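You operate a simulated robot arm through the tools that you are given. There is no shell and no other tool. Be economical: measure what you need, move in short steps, check, and stop when the job is done.

You run a simulated robot arm. Do the job below in one go: nothing can be reset, and whatever is moved stays where it is left.

## Task
Put the white plate on the middle shelf of the trolley away in the seat on slide b. Press the stop button two times. Take the white filter from the shelf under the grey bench and leave it on the top of the grey bench. Count the job cards on the top of the grey bench, then put as many of the card sleeves from the top of the grey bench on the shelf under the wooden bench. Put the blue insert from the top of the grey bench on the brown card divider there. Open the middle cabinet left door. Any order will do.

It is judged by the outcome, as a careful person would: the job done as asked, and still so three seconds after it is handed in. It fails if anything else is knocked over, pushed out of place, dropped, spilled or broken.

## Robot
A 7-joint arm with a two-finger parallel gripper on a trunk, on a base that drives. Base frame: it is fixed to the floor where the robot stands at the start and does not move with it; the origin is under the middle of the robot, x ahead of it, y to its left, z up; the surface under the hand at the start is at about z = 0.9. Readings come in m, rad, newtons and seconds.
Its first joint turns from -2.897 to 2.897 rad. Places, roughly: blue insert [-2, 5.75, 1]; card divider [-2, 6, 1]; card sleeve [-3, 5.75, 1]; job card [-2.25, 6, 1]; middle cabinet left door [-4.7, 1.3, 0.4]; seat on slide B [-2, 0.6, 1]; shelf under the wooden bench [0.2, 3.8, 0.4]; stop button [-3.8, 2.2, 0.9]; top of the grey bench [-2.1, 5.7, 0.9]; white filter [-2.5, 5.5, 0.25]; white plate [0.75, -0.25, 0.5]. Payload 3.43 kg.
The TCP is the grasp point between the finger pads, 0.03 m short of the fingertips. In the tool frame z runs along the fingers and y along their closing line. Largest opening 0.094 m; finger width 0.028, thickness 0.01; the body of the gripper, 0.05 by 0.096 m, starts 0.055 m behind the TCP.
Orientation is told as [roll, pitch, yaw] about the base's x, y, z axes, in that order, counted from this pose: with the fingers straight down and closing along the base's y, the tool's x points along the base's -x, its y along +y and its z along -z.

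## Interface
- The arm moves only by the tool step_arm. Its argument "targets" is a list that holds one entry, the list of rows, each a list of 7 numbers: the shift along the tool's x, y, z in m, then the turn, a rotation vector about the tool's x, y, z in rad, then the closure in counts, from 0 (fully open) to 255 (shut). In form: [[[tx, ty, tz, wx, wy, wz, gripper], ...]]. A call has 1 to 20 rows; each row shifts and turns the commanded pose from where the row before left it, along the tool's axes as they then stand. A row lasts 0.2 s, in which the tool goes at most 0.05 m and 0.15 rad; a call with a longer step from one row to the next is refused whole, and so is a gripper value outside its range. Where a pose cannot be reached the arm comes as near as it can. A force on the tool above 40 N (or 10 N above the force at the start of the call, whichever is more), or a blocked arm, ends the call early, and 0.2 s more pass. Each finger travels about 0.045 m/s and halts on what it meets, pressing with about 37 N; the grip force reading is that of the motor and also rises with nothing between the fingers. The clock runs only during rows and for 0.2 s after the last one: add rows that do not move to give the fingers time. The reply holds the time, the measured pose of the TCP, the force on the tool along the base axes, the opening and the grip force, in the units named above and with some noise, with the torque about the TCP (base axes, N m) and any sound that the robot's microphone picked up, and new pictures: "pictures" is both (left out), scene, wrist or none.
- Cameras (640 x 400 px; columns grow to the right, rows downward): "scene" is now at [0.4887, 0.13, 1.2258]; the picture's right is [-0.83, -0.55, 0.00], its down [-0.41, 0.61, -0.68] and it looks along [0.38, -0.57, -0.73] (base axes); focal length 249 px, centre (320, 200). "wrist" rides on the gripper at [0.076, 0.014, -0.103] in the tool frame; the picture's right is [-0.18, 0.98, 0.00], its down [-0.75, -0.14, -0.64] and it looks along [-0.63, -0.12, 0.77] (tool axes); focal length 243 px, centre (320, 200). There is no depth. A picture from a camera that has moved, and an enlarged one, comes with that camera's place and axes in the base frame and with its lens.
- raise_lower(by): slides the trunk up (or, below 0, down) by that many m; the arm and the scene camera ride with it, the base frame stays. It gives what a move gives, with no picture.
- steer(legs): drives the robot by 1 to 6 legs, each [ahead, left, turn to the left] in m, m and rad, along the robot's own axes; the way and the turn of a leg run together, so that a leg with both is an arc; at most 1.5 m and 3.142 rad a leg. The arm and the cameras ride along, it lands a little off, and it stops where it bumps. It gives what a move gives, and a new picture of the scene camera.
- turn_head(pan, tilt): turns the head with the scene camera to pan (to the left, within 1.798 rad either way) and tilt (down, from -0.506 to 1.204), counted from straight ahead of the robot. It gives what a move gives, and a new picture of the scene camera.
- close_up(camera, box): a new picture of the part [left, top, right, bottom] of that camera's present view, enlarged. No time passes.
- job_done(): hands the job in; it is judged then, once.

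Go step by step. Nothing tells you exact positions but the pictures and the camera data: compare them with the known pose of the tool, close in by small moves and look again before you grip or let go. The budget is 186 turns and 260 pictures, counting those below and the enlarged ones. Unless the task says otherwise, let go and move clear before handing in, and close with one line.

The tools are called after ">>>" as name(argument=value, ...) on one line, values as JSON. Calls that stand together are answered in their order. step_arm: Moves the arm, as the interface text tells. Its arguments: {"type":"object","properties":{"targets":{"type":"array","items":{"type":"array","items":{"type":"array","items":{"type":"number"}}}},"pictures":{"type":"string","enum":["both","scene","wrist","none"]}},"required":["targets"]} The other tools are called the same way: raise_lower (by) slides the trunk up or down; steer (legs) drives the base; turn_head (pan, tilt) turns the head that bears the scene camera; close_up (camera, box) takes an enlarged picture of a part of a camera's view; job_done () hands the job in.

At the start:

```text
t: 0.0
tool_pos: [0.5734, -0.3194, 0.9737]
orientation: [0.002, 0.001, 0.0]
force: [0.7, 1.1, -1.0]
ft_torque: [-0.04, 0.01, 0.0]
finger_gap: 0.0941
grip_force: 0.0
trunk travel left (down, up): [-0.3, 0.31]
robot x, y, heading: [0.003, 0.0018, -0.003]
head pan, tilt: [-0.983, 0.822]
```

scene: 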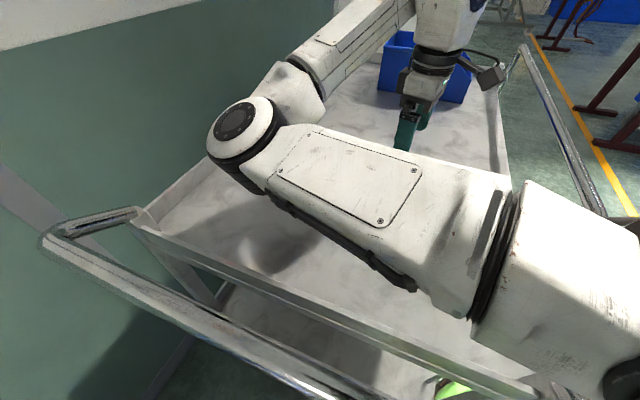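
wrist: 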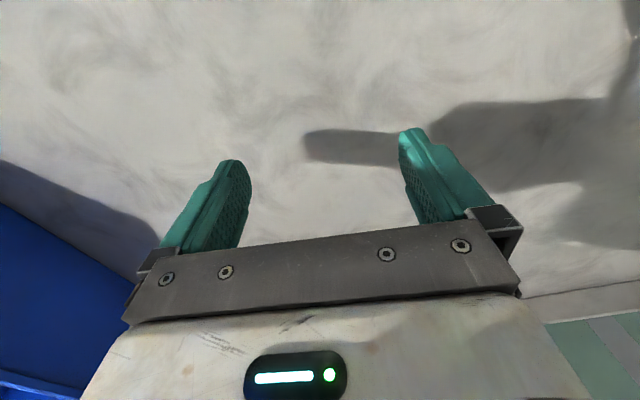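

The arm hovers over the trolley's top tray. I look around first to understand the trolley and the room.

>>> turn_head(pan=0, tilt=0.7)

>>> turn_head(pan=1.7, tilt=0.3)

>>> turn_head(pan=-1.6, tilt=0.3)

```text
t: 1.3
tool_pos: [0.5725, -0.3192, 0.9732]
orientation: [0.0, 0.002, -0.001]
force: [0.3, 0.3, -0.5]
ft_torque: [0.01, 0.05, 0.02]
finger_gap: 0.0939
grip_force: 0.1
trunk travel left (down, up): [-0.3, 0.31]
robot x, y, heading: [0.0005, -0.0021, -0.003]
head pan, tilt: [0.0, 0.7]
camera scene: at [0.5295, 0.1962, 1.2358], right [0.0, -1.0, 0.0], down [-0.64, 0.0, -0.76], along [0.76, 0.0, -0.64], focal length 249 px, centre (320, 200)
```

scene: 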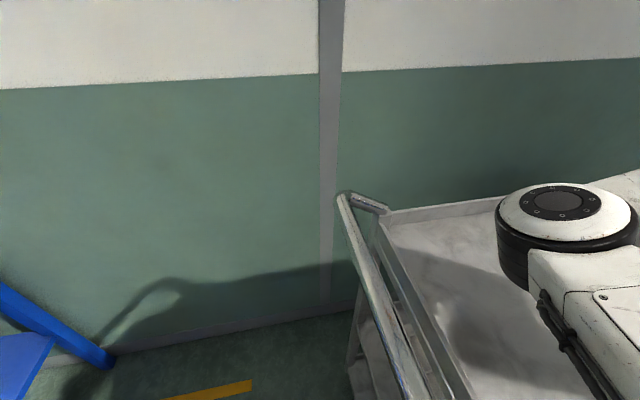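

```text
t: 3.0
tool_pos: [0.5736, -0.319, 0.9737]
orientation: [0.0, 0.001, 0.0]
force: [0.7, -0.4, -0.7]
ft_torque: [-0.05, 0.02, 0.02]
finger_gap: 0.0939
grip_force: 0.2
trunk travel left (down, up): [-0.3, 0.31]
robot x, y, heading: [-0.0025, -0.0024, 0.001]
head pan, tilt: [1.7, 0.3]
camera scene: at [0.4326, 0.2889, 1.272], right [0.99, 0.13, 0.0], down [0.04, -0.29, -0.96], along [-0.12, 0.95, -0.3], focal length 249 px, centre (320, 200)
```

scene: 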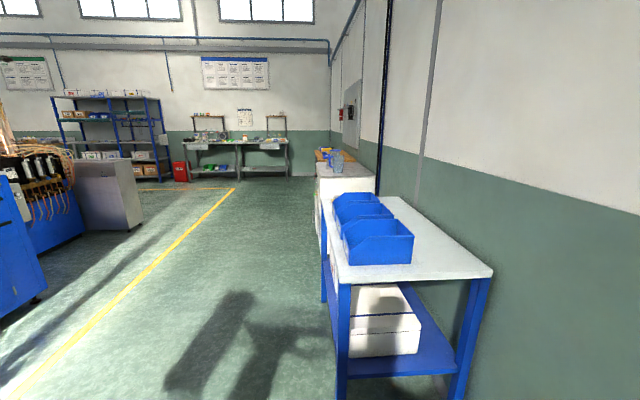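

```text
t: 5.8
tool_pos: [0.5722, -0.3194, 0.9745]
orientation: [-0.001, -0.002, -0.001]
force: [0.1, 0.0, 0.1]
ft_torque: [0.0, 0.01, -0.01]
finger_gap: 0.094
grip_force: 0.1
trunk travel left (down, up): [-0.3, 0.31]
robot x, y, heading: [-0.0009, 0.0044, -0.003]
head pan, tilt: [-1.6, 0.3]
camera scene: at [0.4418, 0.1029, 1.272], right [-1.0, 0.03, 0.0], down [0.01, 0.3, -0.96], along [-0.03, -0.95, -0.3], focal length 249 px, centre (320, 200)
```

scene: 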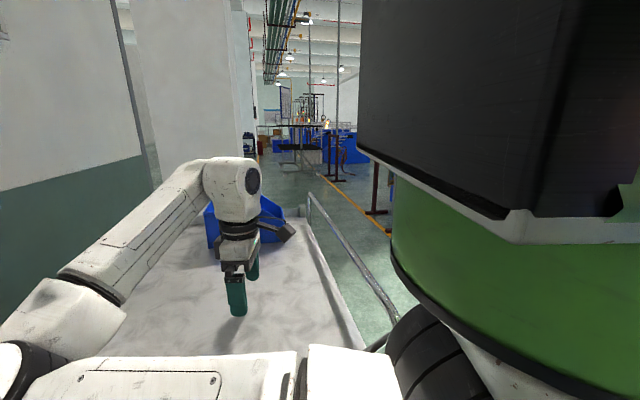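

I raise the trunk and back off from the trolley to see its shelves.

>>> raise_lower(by=0.12)

>>> turn_head(pan=1.79, tilt=0.5)

>>> steer(legs=[[-0.6, 0, 0]])

>>> turn_head(pan=-0.3, tilt=0.7)

```text
t: 7.3
tool_pos: [0.5732, -0.3201, 1.0933]
orientation: [0.0, -0.001, 0.001]
force: [0.2, 0.5, 0.4]
ft_torque: [-0.01, 0.05, 0.0]
finger_gap: 0.094
grip_force: 0.0
trunk travel left (down, up): [-0.42, 0.19]
robot x, y, heading: [-0.0011, -0.0053, 0.001]
head pan, tilt: [-1.6, 0.3]
```

```text
t: 10.2
tool_pos: [0.5726, -0.3197, 1.0941]
orientation: [0.002, -0.001, 0.0]
force: [0.4, 0.6, 0.7]
ft_torque: [0.01, 0.0, 0.0]
finger_gap: 0.0941
grip_force: 0.1
trunk travel left (down, up): [-0.42, 0.19]
robot x, y, heading: [-0.001, 0.0014, 0.002]
head pan, tilt: [1.791, 0.499]
camera scene: at [0.4248, 0.2851, 1.3736], right [0.98, 0.22, 0.0], down [0.1, -0.47, -0.88], along [-0.19, 0.86, -0.48], focal length 249 px, centre (320, 200)
```

scene: 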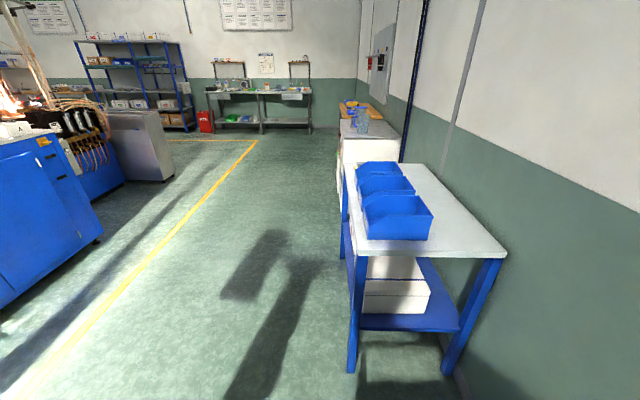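

```text
t: 13.5
tool_pos: [-0.0278, -0.3207, 1.0933]
orientation: [-0.001, 0.001, -0.003]
force: [0.3, 0.4, 0.8]
ft_torque: [0.02, 0.0, -0.01]
finger_gap: 0.0938
grip_force: 0.1
trunk travel left (down, up): [-0.42, 0.19]
robot x, y, heading: [-0.5957, -0.0004, -0.01]
head pan, tilt: [1.791, 0.499]
camera scene: at [-0.1717, 0.2844, 1.3735], right [0.98, 0.21, 0.0], down [0.1, -0.47, -0.88], along [-0.19, 0.86, -0.48], focal length 249 px, centre (320, 200)
```

scene: 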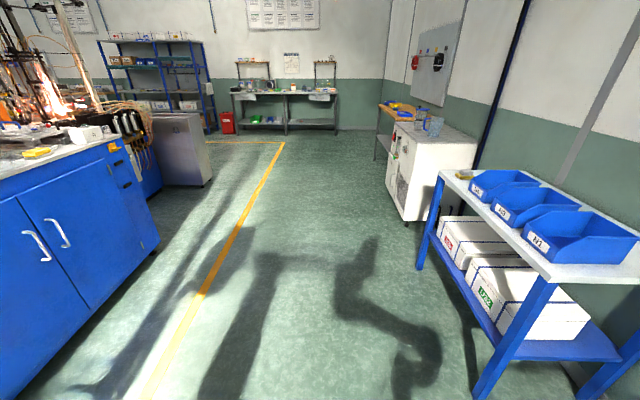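

```text
t: 15.5
tool_pos: [-0.0266, -0.3207, 1.0936]
orientation: [-0.002, 0.0, -0.006]
force: [0.5, 0.9, 0.6]
ft_torque: [0.01, -0.01, 0.0]
finger_gap: 0.0943
grip_force: 0.1
trunk travel left (down, up): [-0.42, 0.19]
robot x, y, heading: [-0.5947, 0.0042, -0.005]
head pan, tilt: [-0.3, 0.7]
camera scene: at [-0.0714, 0.1701, 1.3558], right [-0.3, -0.95, 0.0], down [-0.61, 0.19, -0.76], along [0.73, -0.23, -0.64], focal length 249 px, centre (320, 200)
```

scene: 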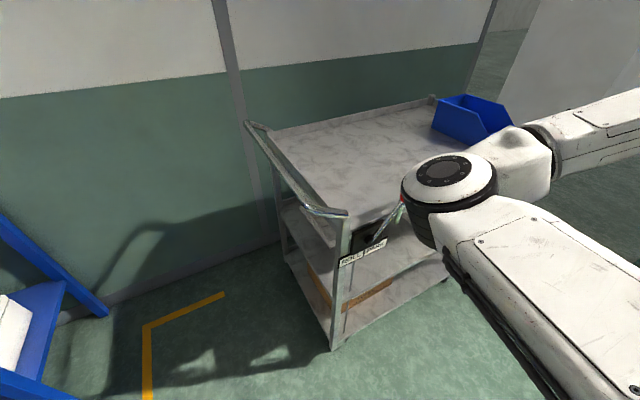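

>>> steer(legs=[[-0.3, 0, 0]])

>>> raise_lower(by=-0.42)

>>> turn_head(pan=-0.3, tilt=0.4)

```text
t: 16.3
tool_pos: [-0.0369, -0.3185, 1.0942]
orientation: [-0.003, 0.0, -0.018]
force: [0.0, -0.5, 0.3]
ft_torque: [-0.01, -0.01, 0.02]
finger_gap: 0.0942
grip_force: 0.1
trunk travel left (down, up): [-0.42, 0.19]
robot x, y, heading: [-0.604, 0.0116, -0.016]
head pan, tilt: [-0.3, 0.7]
stopped in leg 1: the robot was blocked; the commanded pose is now the measured one
camera scene: at [-0.0753, 0.1725, 1.3546], right [-0.31, -0.95, 0.0], down [-0.61, 0.2, -0.76], along [0.73, -0.24, -0.65], focal length 249 px, centre (320, 200)
```

scene: 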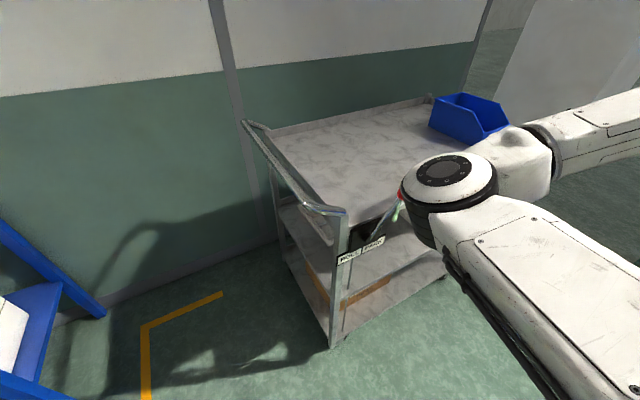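

```text
refused: -0.42 is not a number from -0.4 to 0.4
```

```text
t: 17.1
tool_pos: [-0.0372, -0.3195, 1.0937]
orientation: [-0.001, 0.005, -0.018]
force: [-0.1, 1.2, -0.1]
ft_torque: [-0.05, -0.02, 0.02]
finger_gap: 0.0942
grip_force: 0.1
trunk travel left (down, up): [-0.42, 0.19]
robot x, y, heading: [-0.6086, 0.0113, -0.014]
head pan, tilt: [-0.3, 0.4]
camera scene: at [-0.068, 0.17, 1.381], right [-0.31, -0.95, 0.0], down [-0.37, 0.12, -0.92], along [0.87, -0.29, -0.39], focal length 249 px, centre (320, 200)
```

scene: 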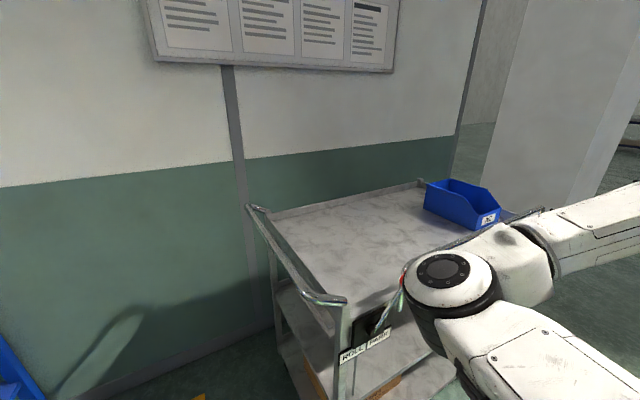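

The robot bumped something behind; I creep ahead a little, then lower the trunk to look at the middle shelf.

>>> steer(legs=[[0.04, 0, 0.012]])

>>> raise_lower(by=-0.4)

>>> turn_head(pan=-0.4, tilt=0.4)

>>> turn_head(pan=1.79, tilt=0.9)

```text
t: 18.0
tool_pos: [0.002, -0.3126, 1.0936]
orientation: [0.0, -0.001, -0.005]
force: [-0.6, 0.3, -0.3]
ft_torque: [-0.04, -0.03, -0.01]
finger_gap: 0.0939
grip_force: 0.1
trunk travel left (down, up): [-0.42, 0.19]
robot x, y, heading: [-0.5693, 0.0096, -0.004]
head pan, tilt: [-0.3, 0.4]
camera scene: at [-0.0345, 0.1757, 1.3827], right [-0.3, -0.95, 0.0], down [-0.37, 0.12, -0.92], along [0.88, -0.27, -0.39], focal length 249 px, centre (320, 200)
```

scene: 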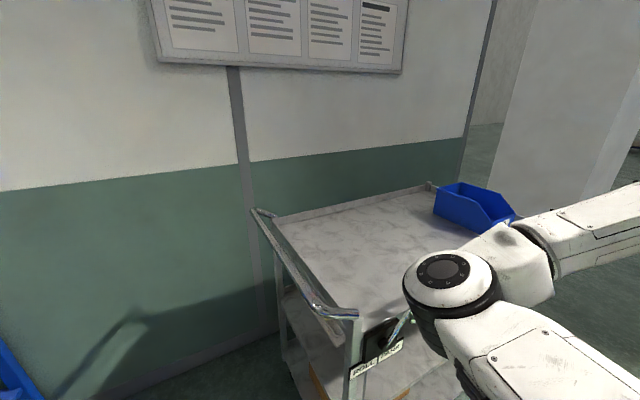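

```text
t: 21.8
tool_pos: [0.0037, -0.3126, 0.6937]
orientation: [0.002, 0.0, -0.003]
force: [0.3, -0.9, -0.5]
ft_torque: [-0.02, 0.01, 0.02]
finger_gap: 0.0941
grip_force: 0.1
trunk travel left (down, up): [-0.02, 0.59]
robot x, y, heading: [-0.5667, 0.0089, -0.007]
head pan, tilt: [-0.3, 0.4]
```

```text
t: 22.5
tool_pos: [0.0036, -0.3119, 0.6941]
orientation: [0.0, 0.0, -0.004]
force: [-0.4, 0.9, 0.3]
ft_torque: [0.01, -0.01, -0.03]
finger_gap: 0.094
grip_force: 0.1
trunk travel left (down, up): [-0.02, 0.59]
robot x, y, heading: [-0.5688, 0.0046, -0.001]
head pan, tilt: [-0.4, 0.4]
camera scene: at [-0.0376, 0.1671, 0.9827], right [-0.39, -0.92, 0.0], down [-0.36, 0.15, -0.92], along [0.85, -0.36, -0.39], focal length 249 px, centre (320, 200)
```

scene: 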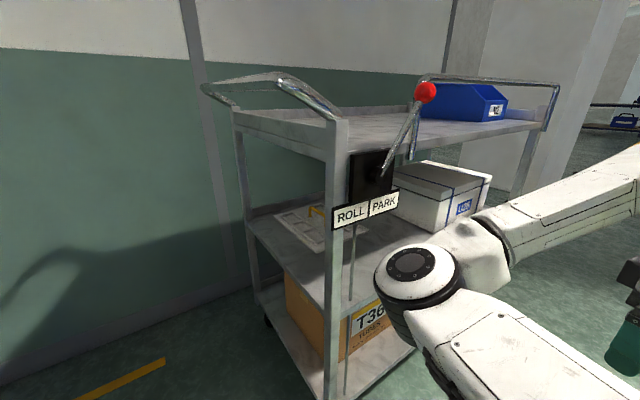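

```text
t: 24.6
tool_pos: [0.0032, -0.3128, 0.6938]
orientation: [0.0, 0.002, -0.003]
force: [0.3, -0.2, -0.3]
ft_torque: [-0.02, -0.03, -0.04]
finger_gap: 0.094
grip_force: 0.1
trunk travel left (down, up): [-0.02, 0.59]
robot x, y, heading: [-0.5678, 0.0058, -0.008]
head pan, tilt: [1.791, 0.901]
camera scene: at [-0.1391, 0.2771, 0.9397], right [0.98, 0.21, 0.0], down [0.17, -0.77, -0.62], along [-0.13, 0.61, -0.78], focal length 249 px, centre (320, 200)
```

scene: 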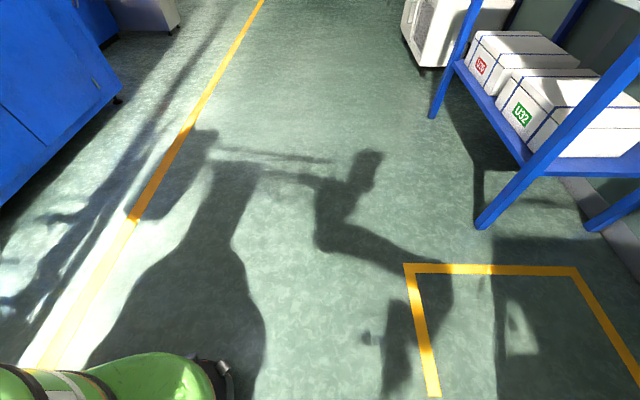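

>>> turn_head(pan=-0.4, tilt=0.5)

>>> close_up(camera="scene", box=[230, 100, 430, 225])

```text
t: 26.6
tool_pos: [0.0041, -0.3128, 0.6935]
orientation: [0.0, -0.001, -0.003]
force: [-0.9, 0.1, 0.3]
ft_torque: [-0.04, 0.03, -0.01]
finger_gap: 0.0939
grip_force: 0.0
trunk travel left (down, up): [-0.02, 0.59]
robot x, y, heading: [-0.5672, 0.0092, -0.005]
head pan, tilt: [-0.4, 0.499]
camera scene: at [-0.0391, 0.1677, 0.9735], right [-0.39, -0.92, 0.0], down [-0.44, 0.19, -0.88], along [0.81, -0.34, -0.48], focal length 249 px, centre (320, 200)
```

scene: 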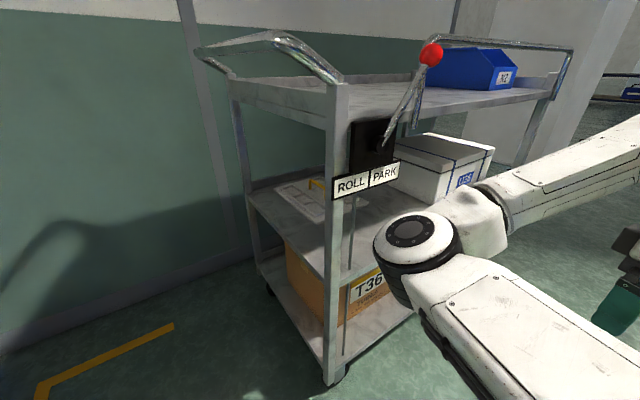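

```text
3.20 times, centred on (330, 162) of scene
camera zoom: at [-0.0391, 0.1677, 0.9735], right [-0.39, -0.92, 0.0], down [-0.44, 0.19, -0.88], along [0.81, -0.34, -0.48], focal length 797 px, centre (288, 320)
```

zoom: 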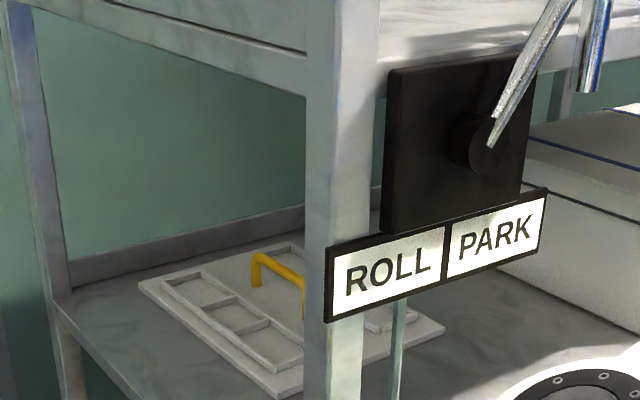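

The plate (about 0.32 x 0.25 m with a yellow bridge handle) lies on the middle shelf near (0.78,-0.18), z≈0.5. I'll turn the hand half round so the wrist camera will be above once the tool points forward.

>>> step_arm(targets=[[[0, 0, 0, 0, 0, -0.15, 0], [0, 0, 0, 0, 0, -0.15, 0], [0, 0, 0, 0, 0, -0.15, 0], [0, 0, 0, 0, 0, -0.15, 0], [0, 0, 0, 0, 0, -0.15, 0], [0, 0, 0, 0, 0, -0.15, 0], [0, 0, 0, 0, 0, -0.15, 0], [0, 0, 0, 0, 0, -0.15, 0], [0, 0, 0, 0, 0, -0.15, 0], [0, 0, 0, 0, 0, -0.15, 0], [0, 0, 0, 0, 0, -0.15, 0], [0, 0, 0, 0, 0, -0.15, 0], [0, 0, 0, 0, 0, -0.15, 0], [0, 0, 0, 0, 0, -0.15, 0], [0, 0, 0, 0, 0, -0.15, 0], [0, 0, 0, 0, 0, -0.15, 0], [0, 0, 0, 0, 0, -0.15, 0], [0, 0, 0, 0, 0, -0.15, 0], [0, 0, 0, 0, 0, -0.15, 0], [0, 0, 0, 0, 0, -0.15, 0]]], pictures="none")

```text
t: 30.8
tool_pos: [0.3343, -0.3426, 0.5993]
orientation: [0.0, -0.001, 2.995]
force: [-0.1, 1.0, -0.1]
ft_torque: [-0.04, 0.01, 0.0]
finger_gap: 0.0941
grip_force: 0.1
out of reach, approached as far as the arm can: row 8, 9, 10, 11, 12, 13, 14, 15, 16, 17, 18
trunk travel left (down, up): [-0.02, 0.59]
robot x, y, heading: [-0.5682, 0.0083, 0.001]
head pan, tilt: [-0.4, 0.499]
```

>>> step_arm(targets=[[[0, 0, 0, 0, 0, -0.1416, 0], [0, 0, 0, 0, 0, 0, 0]]], pictures="both")

```text
t: 31.4
tool_pos: [0.3343, -0.3423, 0.5984]
orientation: [0.0, 0.001, 3.135]
force: [-0.1, 0.5, -0.2]
ft_torque: [-0.01, 0.01, 0.01]
finger_gap: 0.0939
grip_force: 0.0
trunk travel left (down, up): [-0.02, 0.59]
robot x, y, heading: [-0.566, 0.0092, -0.002]
head pan, tilt: [-0.4, 0.499]
camera scene: at [-0.0391, 0.1675, 0.9735], right [-0.39, -0.92, 0.0], down [-0.44, 0.19, -0.88], along [0.81, -0.34, -0.48], focal length 249 px, centre (320, 200)
camera wrist: at [0.4114, -0.3585, 0.7024], right [-0.19, -0.98, 0.0], down [-0.75, 0.15, 0.64], along [-0.63, 0.12, -0.77], focal length 243 px, centre (320, 200)
```

scene: 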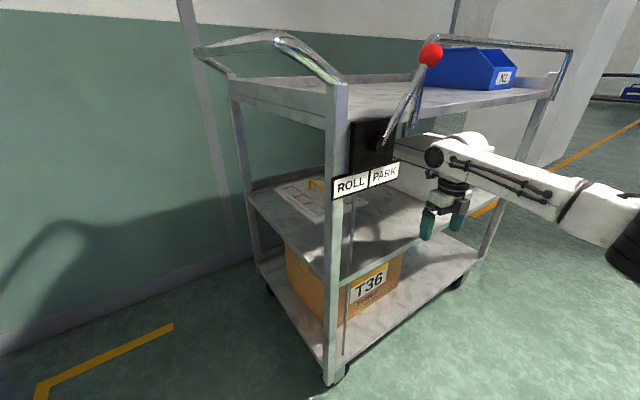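
wrist: 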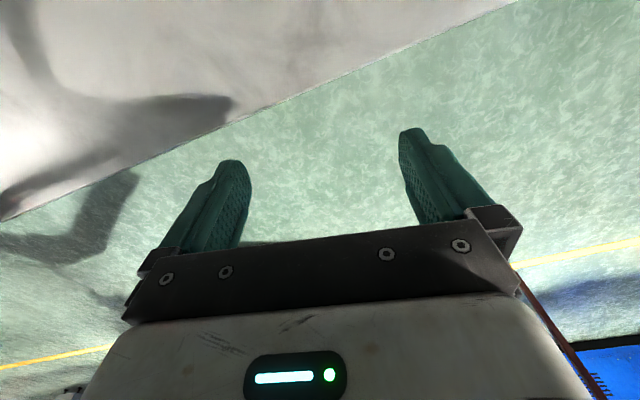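

>>> step_arm(targets=[[[-0.05, 0, 0, 0, 0, 0, 0], [-0.05, 0, 0, 0, 0, 0, 0]]], pictures="none")

>>> close_up(camera="scene", box=[230, 120, 430, 245])

```text
t: 32.0
tool_pos: [0.234, -0.3384, 0.598]
orientation: [-0.001, 0.002, 3.137]
force: [0.7, 0.5, 0.4]
ft_torque: [0.01, 0.0, -0.02]
finger_gap: 0.094
grip_force: 0.0
trunk travel left (down, up): [-0.02, 0.59]
robot x, y, heading: [-0.5674, 0.0093, -0.006]
head pan, tilt: [-0.4, 0.499]
```

```text
3.20 times, centred on (330, 182) of scene
camera zoom: at [-0.039, 0.1679, 0.9736], right [-0.39, -0.92, 0.0], down [-0.44, 0.19, -0.88], along [0.81, -0.34, -0.48], focal length 797 px, centre (288, 256)
```

zoom: 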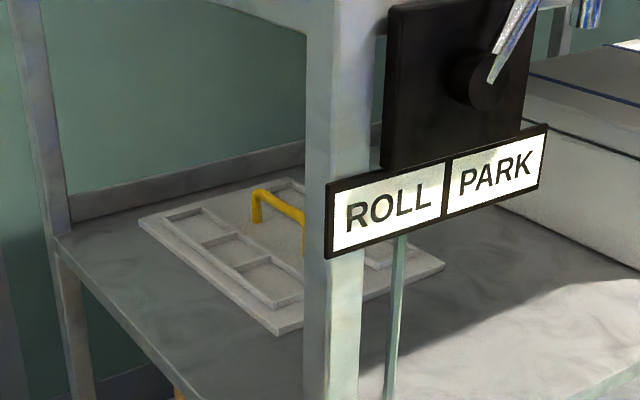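

>>> step_arm(targets=[[[0, 0, 0, 0, 0.15, 0, 0], [0, 0, 0, 0, 0.15, 0, 0], [0, 0, 0, 0, 0.15, 0, 0], [0, 0, 0, 0, 0.15, 0, 0], [0, 0, 0, 0, 0.15, 0, 0], [0, 0, 0, 0, 0.15, 0, 0], [0, 0, 0, 0, 0.147, 0, 0], [0, 0, 0, 0, 0, 0, 0]]], pictures="none")

>>> steer(legs=[[0, -0.3, 0.1]])

>>> turn_head(pan=-0.1, tilt=0.5)

```text
t: 33.8
tool_pos: [0.2356, -0.3408, 0.5976]
orientation: [-0.001, 1.05, 3.135]
force: [-1.1, -0.8, -0.6]
ft_torque: [0.01, 0.02, 0.0]
finger_gap: 0.0939
grip_force: 0.1
trunk travel left (down, up): [-0.02, 0.59]
robot x, y, heading: [-0.5715, 0.0081, -0.007]
head pan, tilt: [-0.4, 0.499]
```

```text
t: 35.5
tool_pos: [0.2576, -0.5145, 0.5994]
orientation: [0.004, 1.05, -3.098]
force: [0.4, -0.5, 0.7]
ft_torque: [0.01, 0.0, 0.0]
finger_gap: 0.094
grip_force: 0.1
trunk travel left (down, up): [-0.02, 0.59]
robot x, y, heading: [-0.5627, -0.2025, 0.041]
head pan, tilt: [-0.4, 0.499]
stopped in leg 1: the robot was blocked; the commanded pose is now the measured one
camera scene: at [-0.0396, -0.0192, 0.9735], right [-0.35, -0.94, 0.0], down [-0.45, 0.17, -0.88], along [0.82, -0.31, -0.48], focal length 249 px, centre (320, 200)
```

scene: 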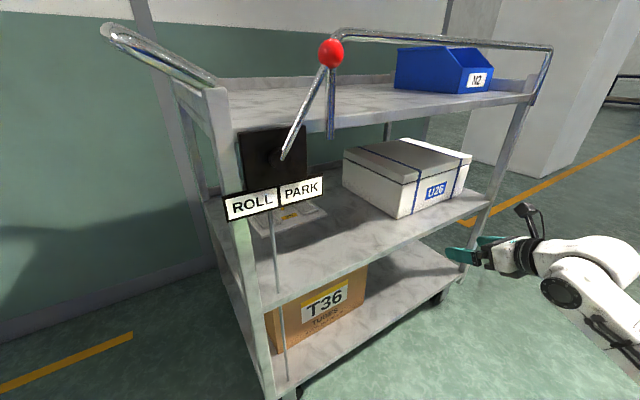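

```text
t: 36.3
tool_pos: [0.2588, -0.5125, 0.5995]
orientation: [0.005, 1.048, -3.095]
force: [0.1, -0.3, 0.5]
ft_torque: [-0.03, 0.02, 0.01]
finger_gap: 0.0941
grip_force: 0.1
trunk travel left (down, up): [-0.02, 0.59]
robot x, y, heading: [-0.5596, -0.204, 0.045]
head pan, tilt: [-0.099, 0.499]
camera scene: at [-0.0341, 0.0084, 0.9731], right [-0.06, -1.0, 0.0], down [-0.48, 0.03, -0.88], along [0.88, -0.05, -0.48], focal length 249 px, centre (320, 200)
```

scene: 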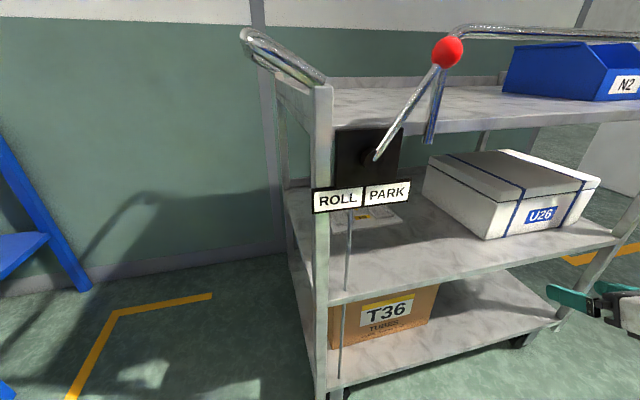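

Now I see the corridor: brake rod at y≈-0.08, white box U26 from y≈-0.45. I move the tool in front of the gap with a slight yaw matching the plate and look with the wrist camera.

>>> step_arm(targets=[[[0.0015, -0.0425, -0.0125, 0.0758, 0, -0.0437, 0], [0.0015, -0.0425, -0.0125, 0.0758, 0, -0.0437, 0], [0.0015, -0.0425, -0.0125, 0, 0, 0, 0], [0.0015, -0.0425, -0.0125, 0, 0, 0, 0], [0, 0, 0, 0, 0, 0, 0]]], pictures="both")

```text
t: 37.5
tool_pos: [0.1938, -0.3521, 0.6313]
orientation: [0.006, 1.047, -2.92]
force: [0.2, -0.5, -0.7]
ft_torque: [-0.03, -0.02, 0.0]
finger_gap: 0.0938
grip_force: 0.0
trunk travel left (down, up): [-0.02, 0.59]
robot x, y, heading: [-0.5622, -0.1988, 0.043]
head pan, tilt: [-0.099, 0.499]
camera scene: at [-0.0336, 0.0083, 0.9728], right [-0.06, -1.0, 0.0], down [-0.48, 0.02, -0.88], along [0.88, -0.05, -0.48], focal length 249 px, centre (320, 200)
camera wrist: at [0.1488, -0.3777, 0.7503], right [0.12, -0.98, -0.16], down [-0.94, -0.06, -0.33], along [0.31, 0.19, -0.93], focal length 243 px, centre (320, 200)
```

scene: 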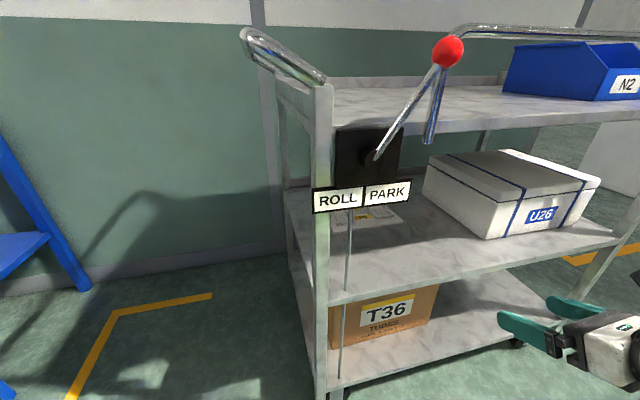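
wrist: 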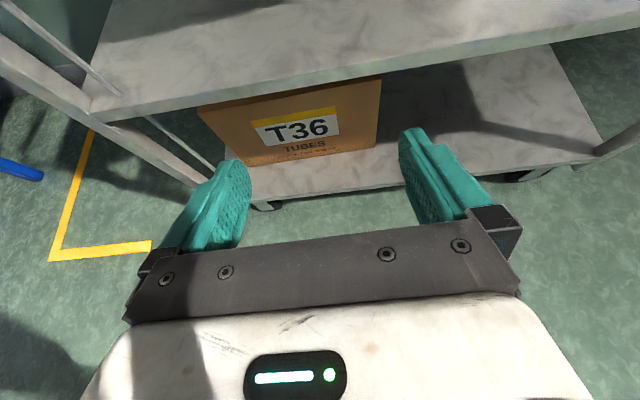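

>>> steer(legs=[[0.22, 0, 0]])

>>> step_arm(targets=[[[0, 0, 0, 0, 0, 0, 0]]], pictures="wrist")

```text
t: 39.2
tool_pos: [0.4115, -0.3381, 0.6321]
orientation: [0.001, 1.047, -2.916]
force: [0.7, 0.0, -0.9]
ft_torque: [0.04, -0.03, 0.0]
finger_gap: 0.0941
grip_force: 0.0
trunk travel left (down, up): [-0.02, 0.59]
robot x, y, heading: [-0.3442, -0.1931, 0.045]
head pan, tilt: [-0.099, 0.499]
camera scene: at [0.1817, 0.0195, 0.9736], right [-0.05, -1.0, 0.0], down [-0.48, 0.02, -0.88], along [0.88, -0.04, -0.48], focal length 249 px, centre (320, 200)
```

scene: 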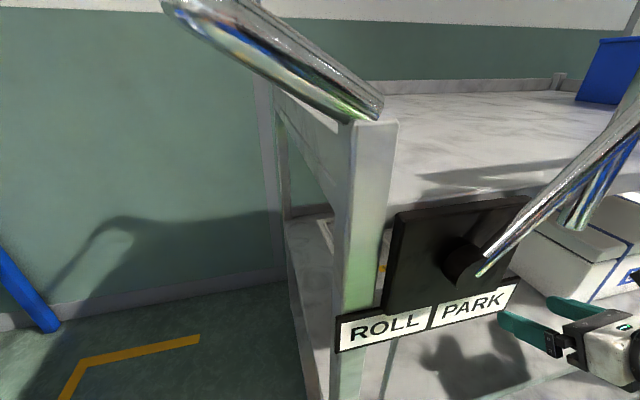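

```text
t: 39.6
tool_pos: [0.4114, -0.3396, 0.6319]
orientation: [0.001, 1.048, -2.918]
force: [0.9, -0.2, -0.1]
ft_torque: [-0.01, 0.0, -0.01]
finger_gap: 0.0941
grip_force: 0.1
trunk travel left (down, up): [-0.02, 0.59]
robot x, y, heading: [-0.3446, -0.1917, 0.052]
head pan, tilt: [-0.099, 0.499]
camera wrist: at [0.3668, -0.365, 0.7501], right [0.13, -0.98, -0.16], down [-0.94, -0.07, -0.33], along [0.31, 0.19, -0.93], focal length 243 px, centre (320, 200)
```

wrist: 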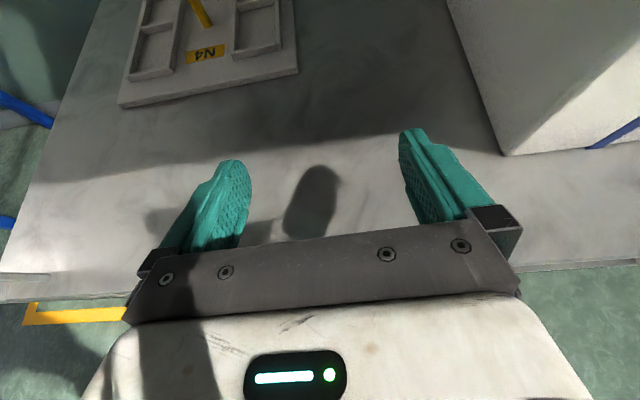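

The plate (labelled N4) sits at yaw ≈13° with front edge centre near (0.573,-0.17), on shelf z≈0.53; the handle centre is near (0.72,-0.137). I flatten the tool and slide in behind the plate for a closer look.

>>> step_arm(targets=[[[0, 0, 0.01, 0, 0.15, 0, 0], [0, 0, 0.01, 0, 0.15, 0, 0], [-0.01, 0, 0, 0, 0, 0, 0], [0.0078, -0.0254, 0.0337, 0, 0, 0, 0], [0.0078, -0.0254, 0.0337, 0, 0, 0, 0], [0.0078, -0.0254, 0.0337, 0, 0, 0, 0], [0, 0, 0, 0, 0, 0, 0]]], pictures="both")

```text
t: 41.2
tool_pos: [0.5103, -0.2377, 0.6115]
orientation: [0.001, 1.347, -2.916]
force: [0.0, -0.6, 0.9]
ft_torque: [0.0, -0.01, -0.03]
finger_gap: 0.0938
grip_force: 0.2
trunk travel left (down, up): [-0.02, 0.59]
robot x, y, heading: [-0.3422, -0.194, 0.05]
head pan, tilt: [-0.099, 0.499]
camera scene: at [0.1816, 0.0196, 0.9736], right [-0.05, -1.0, 0.0], down [-0.48, 0.02, -0.88], along [0.88, -0.04, -0.48], focal length 249 px, centre (320, 200)
camera wrist: at [0.4331, -0.2718, 0.7099], right [0.18, -0.97, -0.18], down [-0.8, -0.04, -0.59], along [0.57, 0.25, -0.79], focal length 243 px, centre (320, 200)
```

scene: 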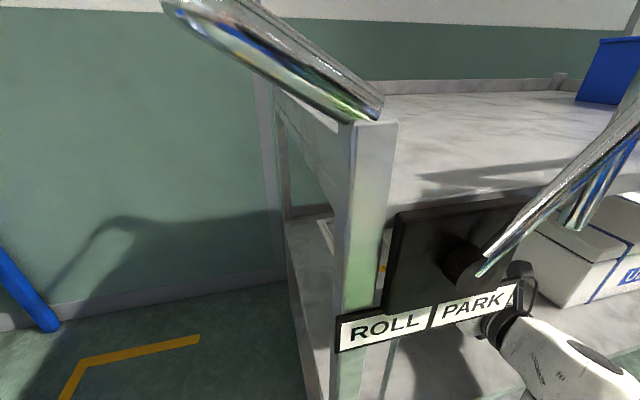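
wrist: 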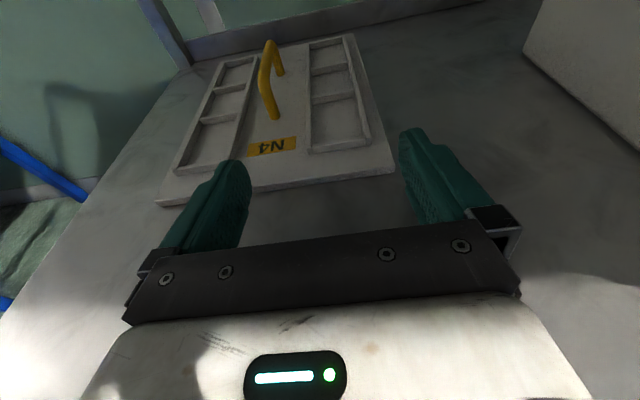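

Handle: feet at (0.674,-0.140) and (0.780,-0.117), top z≈0.59. I advance to just short of it on its line.

>>> step_arm(targets=[[[0.0015, -0.0196, 0.0359, 0, 0, 0, 0], [0.0015, -0.0196, 0.0359, 0, 0, 0, 0], [0.0015, -0.0196, 0.0359, 0, 0, 0, 0], [0, 0, 0, 0, 0, 0, 0]]], pictures="both")

```text
t: 42.2
tool_pos: [0.6023, -0.1624, 0.6074]
orientation: [-0.008, 1.363, -2.929]
force: [0.3, 0.2, 0.6]
ft_torque: [-0.01, 0.0, 0.02]
finger_gap: 0.0939
grip_force: 0.0
trunk travel left (down, up): [-0.02, 0.59]
robot x, y, heading: [-0.3432, -0.1969, 0.049]
head pan, tilt: [-0.099, 0.499]
camera scene: at [0.1787, 0.0172, 0.9769], right [-0.05, -1.0, 0.0], down [-0.48, 0.03, -0.88], along [0.88, -0.05, -0.48], focal length 249 px, centre (320, 200)
camera wrist: at [0.5232, -0.1959, 0.7038], right [0.18, -0.97, -0.18], down [-0.8, -0.03, -0.61], along [0.58, 0.25, -0.77], focal length 243 px, centre (320, 200)
```

scene: 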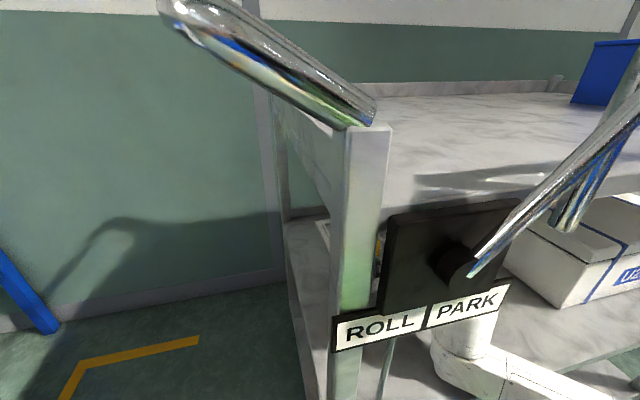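
wrist: 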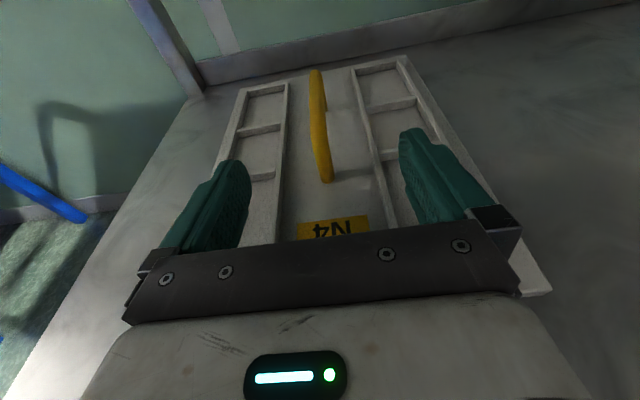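

The wrist link seems to be resting on the shelf lip (the head leaned 3 mm). I lift and tilt the tool steeper so the wrist goes up.

>>> step_arm(targets=[[[0.025, 0, -0.006, 0, 0, 0, 0], [0, 0, 0, 0, -0.15, 0, 0], [0, 0, 0, 0, -0.15, 0, 0], [0, 0, 0, 0, -0.15, 0, 0], [0, 0, 0, 0, 0, 0, 0]]], pictures="both")

```text
t: 43.4
tool_pos: [0.6018, -0.1575, 0.6207]
orientation: [0.001, 0.897, -2.916]
force: [-0.1, 0.2, 0.2]
ft_torque: [0.03, 0.05, -0.02]
finger_gap: 0.0941
grip_force: 0.0
trunk travel left (down, up): [-0.02, 0.59]
robot x, y, heading: [-0.344, -0.1983, 0.048]
head pan, tilt: [-0.099, 0.499]
camera scene: at [0.1817, 0.0195, 0.9735], right [-0.05, -1.0, 0.0], down [-0.48, 0.02, -0.88], along [0.88, -0.04, -0.48], focal length 249 px, centre (320, 200)
camera wrist: at [0.5743, -0.1798, 0.7451], right [0.11, -0.98, -0.14], down [-0.98, -0.08, -0.19], along [0.17, 0.16, -0.97], focal length 243 px, centre (320, 200)
```

scene: 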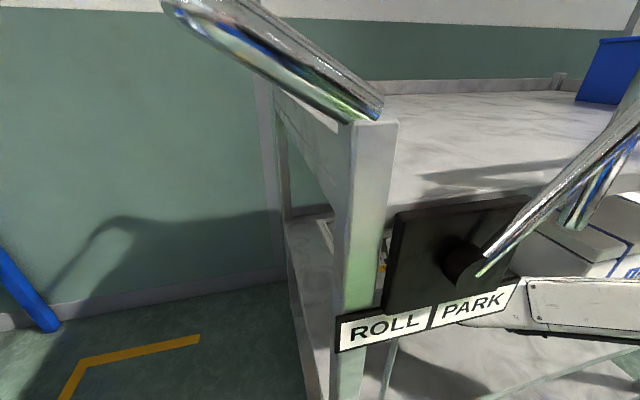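
wrist: 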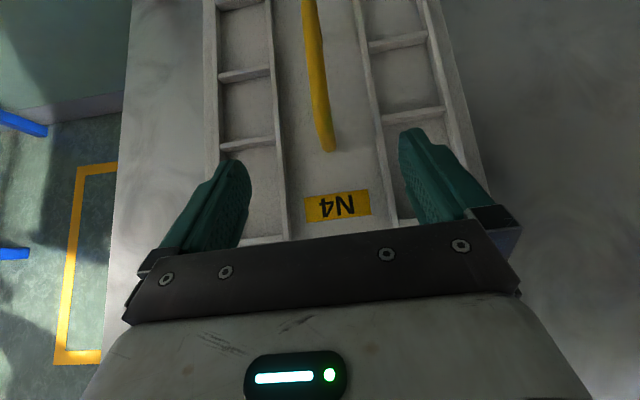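

>>> step_arm(targets=[[[0.0154, 0.001, 0.03, 0, 0, 0, 0], [0.0154, 0.001, 0.03, 0, 0, 0, 0], [0.0154, 0.001, 0.03, 0, 0, 0, 0], [0, 0, 0, 0, 0, 0, 0]]], pictures="both")

```text
t: 44.4
tool_pos: [0.6988, -0.137, 0.5998]
orientation: [0.0, 0.897, -2.917]
force: [-0.2, -0.7, 0.2]
ft_torque: [-0.02, 0.01, -0.01]
finger_gap: 0.094
grip_force: 0.0
trunk travel left (down, up): [-0.02, 0.59]
robot x, y, heading: [-0.3435, -0.1924, 0.047]
head pan, tilt: [-0.099, 0.499]
camera scene: at [0.1817, 0.0195, 0.9735], right [-0.05, -1.0, 0.0], down [-0.48, 0.02, -0.88], along [0.88, -0.04, -0.48], focal length 249 px, centre (320, 200)
camera wrist: at [0.6716, -0.1597, 0.7244], right [0.11, -0.98, -0.14], down [-0.98, -0.08, -0.19], along [0.17, 0.16, -0.97], focal length 243 px, centre (320, 200)
```

scene: 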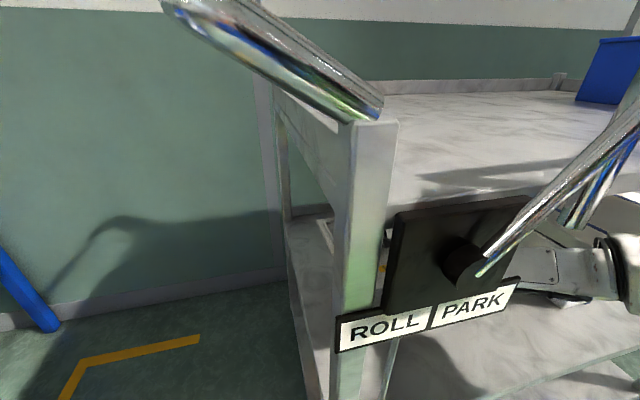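
wrist: 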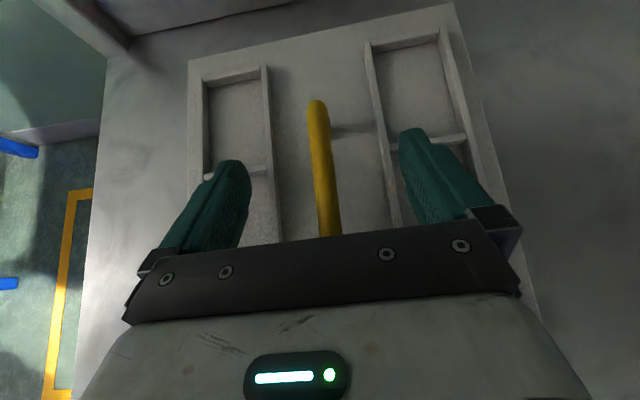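

The bar is centred between the fingers. I lower slightly and grip.

>>> step_arm(targets=[[[-0.003, 0, 0.0025, 0, 0, 0, 0], [0, 0, 0, 0, 0, 0, 255], [0, 0, 0, 0, 0, 0, 255], [0, 0, 0, 0, 0, 0, 255], [0, 0, 0, 0, 0, 0, 255], [0, 0, 0, 0, 0, 0, 255], [0, 0, 0, 0, 0, 0, 255], [0, 0, 0, 0, 0, 0, 255]]], pictures="wrist")

```text
t: 46.2
tool_pos: [0.6994, -0.1368, 0.5961]
orientation: [-0.001, 0.899, -2.918]
force: [0.4, -1.6, 1.4]
ft_torque: [-0.37, -0.13, -0.03]
finger_gap: 0.0835
grip_force: 36.9
trunk travel left (down, up): [-0.02, 0.59]
robot x, y, heading: [-0.341, -0.1913, 0.052]
head pan, tilt: [-0.099, 0.499]
camera wrist: at [0.6714, -0.1603, 0.7209], right [0.11, -0.98, -0.14], down [-0.98, -0.08, -0.19], along [0.18, 0.16, -0.97], focal length 243 px, centre (320, 200)
```

wrist: 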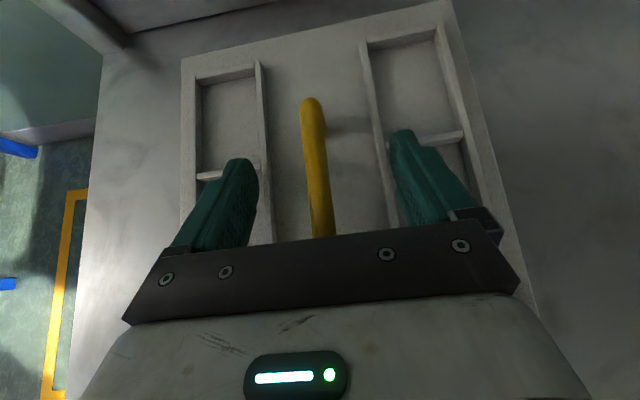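

The fingers met the plate's ribs; I open, raise 1 cm and grip again.

>>> step_arm(targets=[[[0, 0, 0, 0, 0, 0, 0], [0, 0, 0, 0, 0, 0, 0], [0.0078, 0, -0.0062, 0, 0, 0, 0], [0, 0, 0, 0, 0, 0, 255], [0, 0, 0, 0, 0, 0, 255], [0, 0, 0, 0, 0, 0, 255], [0, 0, 0, 0, 0, 0, 255], [0, 0, 0, 0, 0, 0, 255], [0, 0, 0, 0, 0, 0, 255], [0, 0, 0, 0, 0, 0, 255]]], pictures="wrist")

```text
t: 48.4
tool_pos: [0.6992, -0.138, 0.6061]
orientation: [-0.001, 0.899, -2.916]
force: [-0.7, 0.4, 0.4]
ft_torque: [0.03, 0.0, -0.01]
finger_gap: 0.0157
grip_force: 36.2
trunk travel left (down, up): [-0.02, 0.59]
robot x, y, heading: [-0.3464, -0.195, 0.049]
head pan, tilt: [-0.099, 0.499]
camera wrist: at [0.6716, -0.1606, 0.7309], right [0.11, -0.98, -0.14], down [-0.98, -0.08, -0.19], along [0.17, 0.16, -0.97], focal length 243 px, centre (320, 200)
```

wrist: 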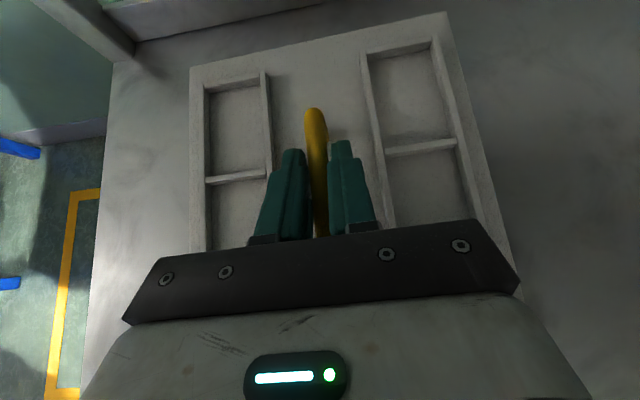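

>>> step_arm(targets=[[[0.0234, 0, -0.0187, 0, 0, 0, 255], [0.0078, 0, -0.0062, 0, 0, 0, 255], [0, 0, 0, 0, 0, 0, 255]]], pictures="both")

```text
t: 49.2
tool_pos: [0.6996, -0.1388, 0.6458]
orientation: [0.0, 0.897, -2.918]
force: [-0.7, 0.2, -4.6]
ft_torque: [0.04, -0.03, 0.0]
finger_gap: 0.0154
grip_force: 37.3
trunk travel left (down, up): [-0.02, 0.59]
robot x, y, heading: [-0.3405, -0.1912, 0.044]
head pan, tilt: [-0.099, 0.499]
camera scene: at [0.1819, 0.0195, 0.9734], right [-0.05, -1.0, 0.0], down [-0.48, 0.02, -0.88], along [0.88, -0.04, -0.48], focal length 249 px, centre (320, 200)
camera wrist: at [0.6718, -0.1613, 0.7702], right [0.11, -0.98, -0.14], down [-0.98, -0.08, -0.19], along [0.17, 0.16, -0.97], focal length 243 px, centre (320, 200)
```

scene: 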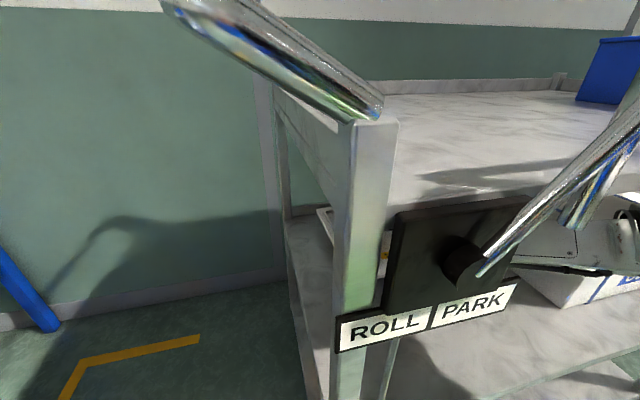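
wrist: 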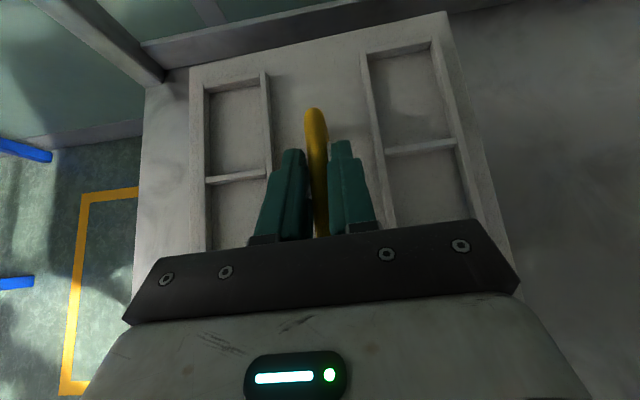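

>>> step_arm(targets=[[[-0.025, 0.02, -0.031, 0, 0, 0, 255], [-0.025, 0.02, -0.031, 0, 0, 0, 255], [-0.025, 0.02, -0.031, 0, 0, 0, 255], [-0.025, 0.02, -0.031, 0, 0, 0, 255], [0, 0, 0, 0, 0, 0, 255]]], pictures="both")

```text
t: 50.4
tool_pos: [0.5598, -0.2524, 0.6468]
orientation: [0.002, 0.896, -2.918]
force: [0.1, -0.3, -5.5]
ft_torque: [-0.02, -0.01, 0.02]
finger_gap: 0.0162
grip_force: 36.4
trunk travel left (down, up): [-0.02, 0.59]
robot x, y, heading: [-0.344, -0.1979, 0.049]
head pan, tilt: [-0.099, 0.499]
camera scene: at [0.1819, 0.0195, 0.9735], right [-0.05, -1.0, 0.0], down [-0.48, 0.02, -0.88], along [0.88, -0.04, -0.48], focal length 249 px, centre (320, 200)
camera wrist: at [0.5335, -0.2746, 0.7707], right [0.11, -0.98, -0.14], down [-0.98, -0.08, -0.19], along [0.17, 0.16, -0.97], focal length 243 px, centre (320, 200)
```

scene: 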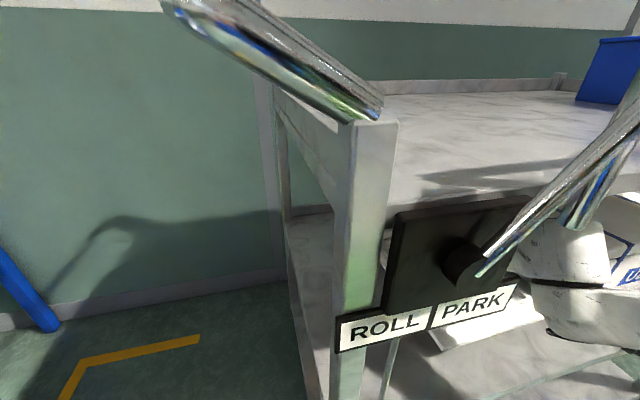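
wrist: 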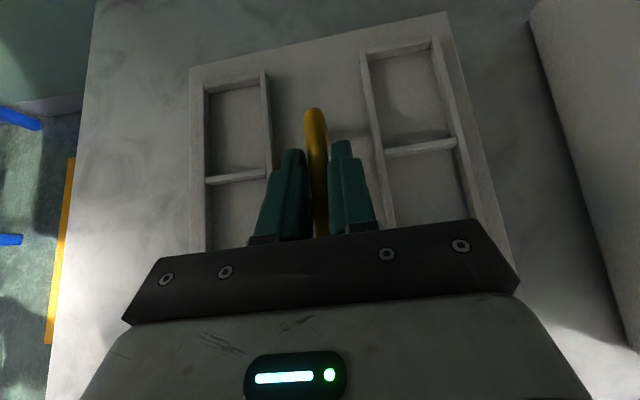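

>>> steer(legs=[[-0.2, 0, 0]])

>>> step_arm(targets=[[[-0.025, 0.01, -0.031, 0, 0, 0, 255], [-0.025, 0.01, -0.031, 0, 0, 0, 255], [-0.025, 0.01, -0.031, 0, 0, 0, 255], [-0.025, 0.01, -0.031, 0, 0, 0, 255], [-0.025, 0, -0.031, 0, 0, 0, 255], [0, 0, 0, 0, 0, 0, 255]]], pictures="both")

```text
t: 51.9
tool_pos: [0.3639, -0.2647, 0.6461]
orientation: [0.001, 0.898, -2.922]
force: [-0.2, 0.0, -5.1]
ft_torque: [-0.01, -0.03, 0.04]
finger_gap: 0.0157
grip_force: 37.0
trunk travel left (down, up): [-0.02, 0.59]
robot x, y, heading: [-0.5411, -0.2038, 0.044]
head pan, tilt: [-0.099, 0.499]
camera scene: at [-0.0143, 0.0082, 0.9735], right [-0.05, -1.0, 0.0], down [-0.48, 0.03, -0.88], along [0.88, -0.05, -0.48], focal length 249 px, centre (320, 200)
```

scene: 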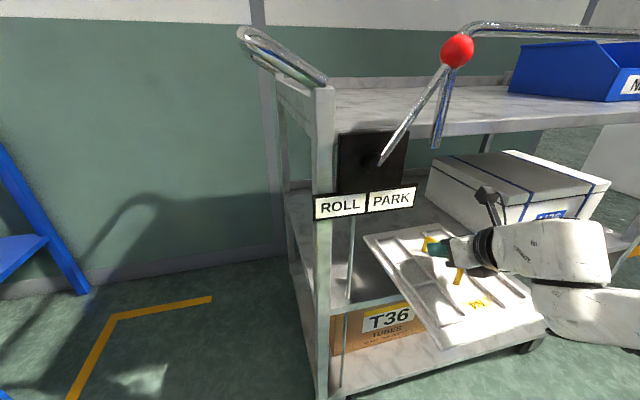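

```text
t: 53.3
tool_pos: [0.1797, -0.3472, 0.6455]
orientation: [0.0, 0.898, -2.921]
force: [-0.1, -0.6, -6.0]
ft_torque: [-0.01, 0.0, 0.02]
finger_gap: 0.0157
grip_force: 36.9
trunk travel left (down, up): [-0.02, 0.59]
robot x, y, heading: [-0.5406, -0.2031, 0.049]
head pan, tilt: [-0.099, 0.499]
camera scene: at [-0.0143, 0.0082, 0.9735], right [-0.05, -1.0, 0.0], down [-0.48, 0.03, -0.88], along [0.88, -0.05, -0.48], focal length 249 px, centre (320, 200)
camera wrist: at [0.152, -0.3693, 0.7698], right [0.1, -0.98, -0.14], down [-0.98, -0.07, -0.19], along [0.17, 0.16, -0.97], focal length 243 px, centre (320, 200)
```

scene: 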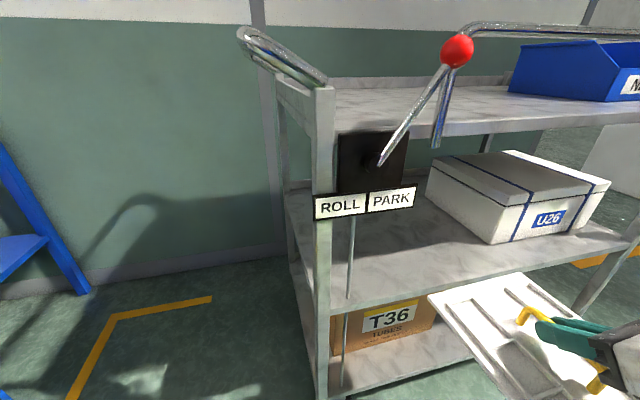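
wrist: 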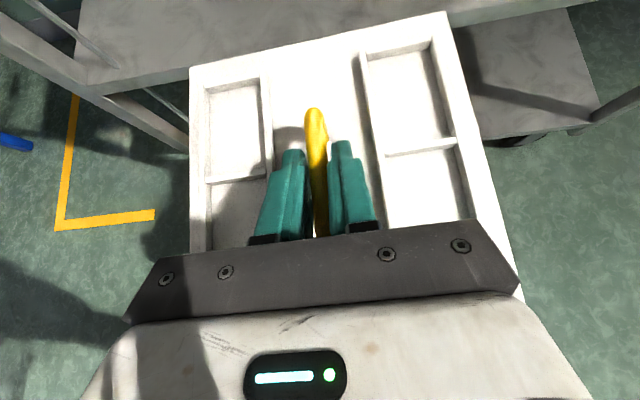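

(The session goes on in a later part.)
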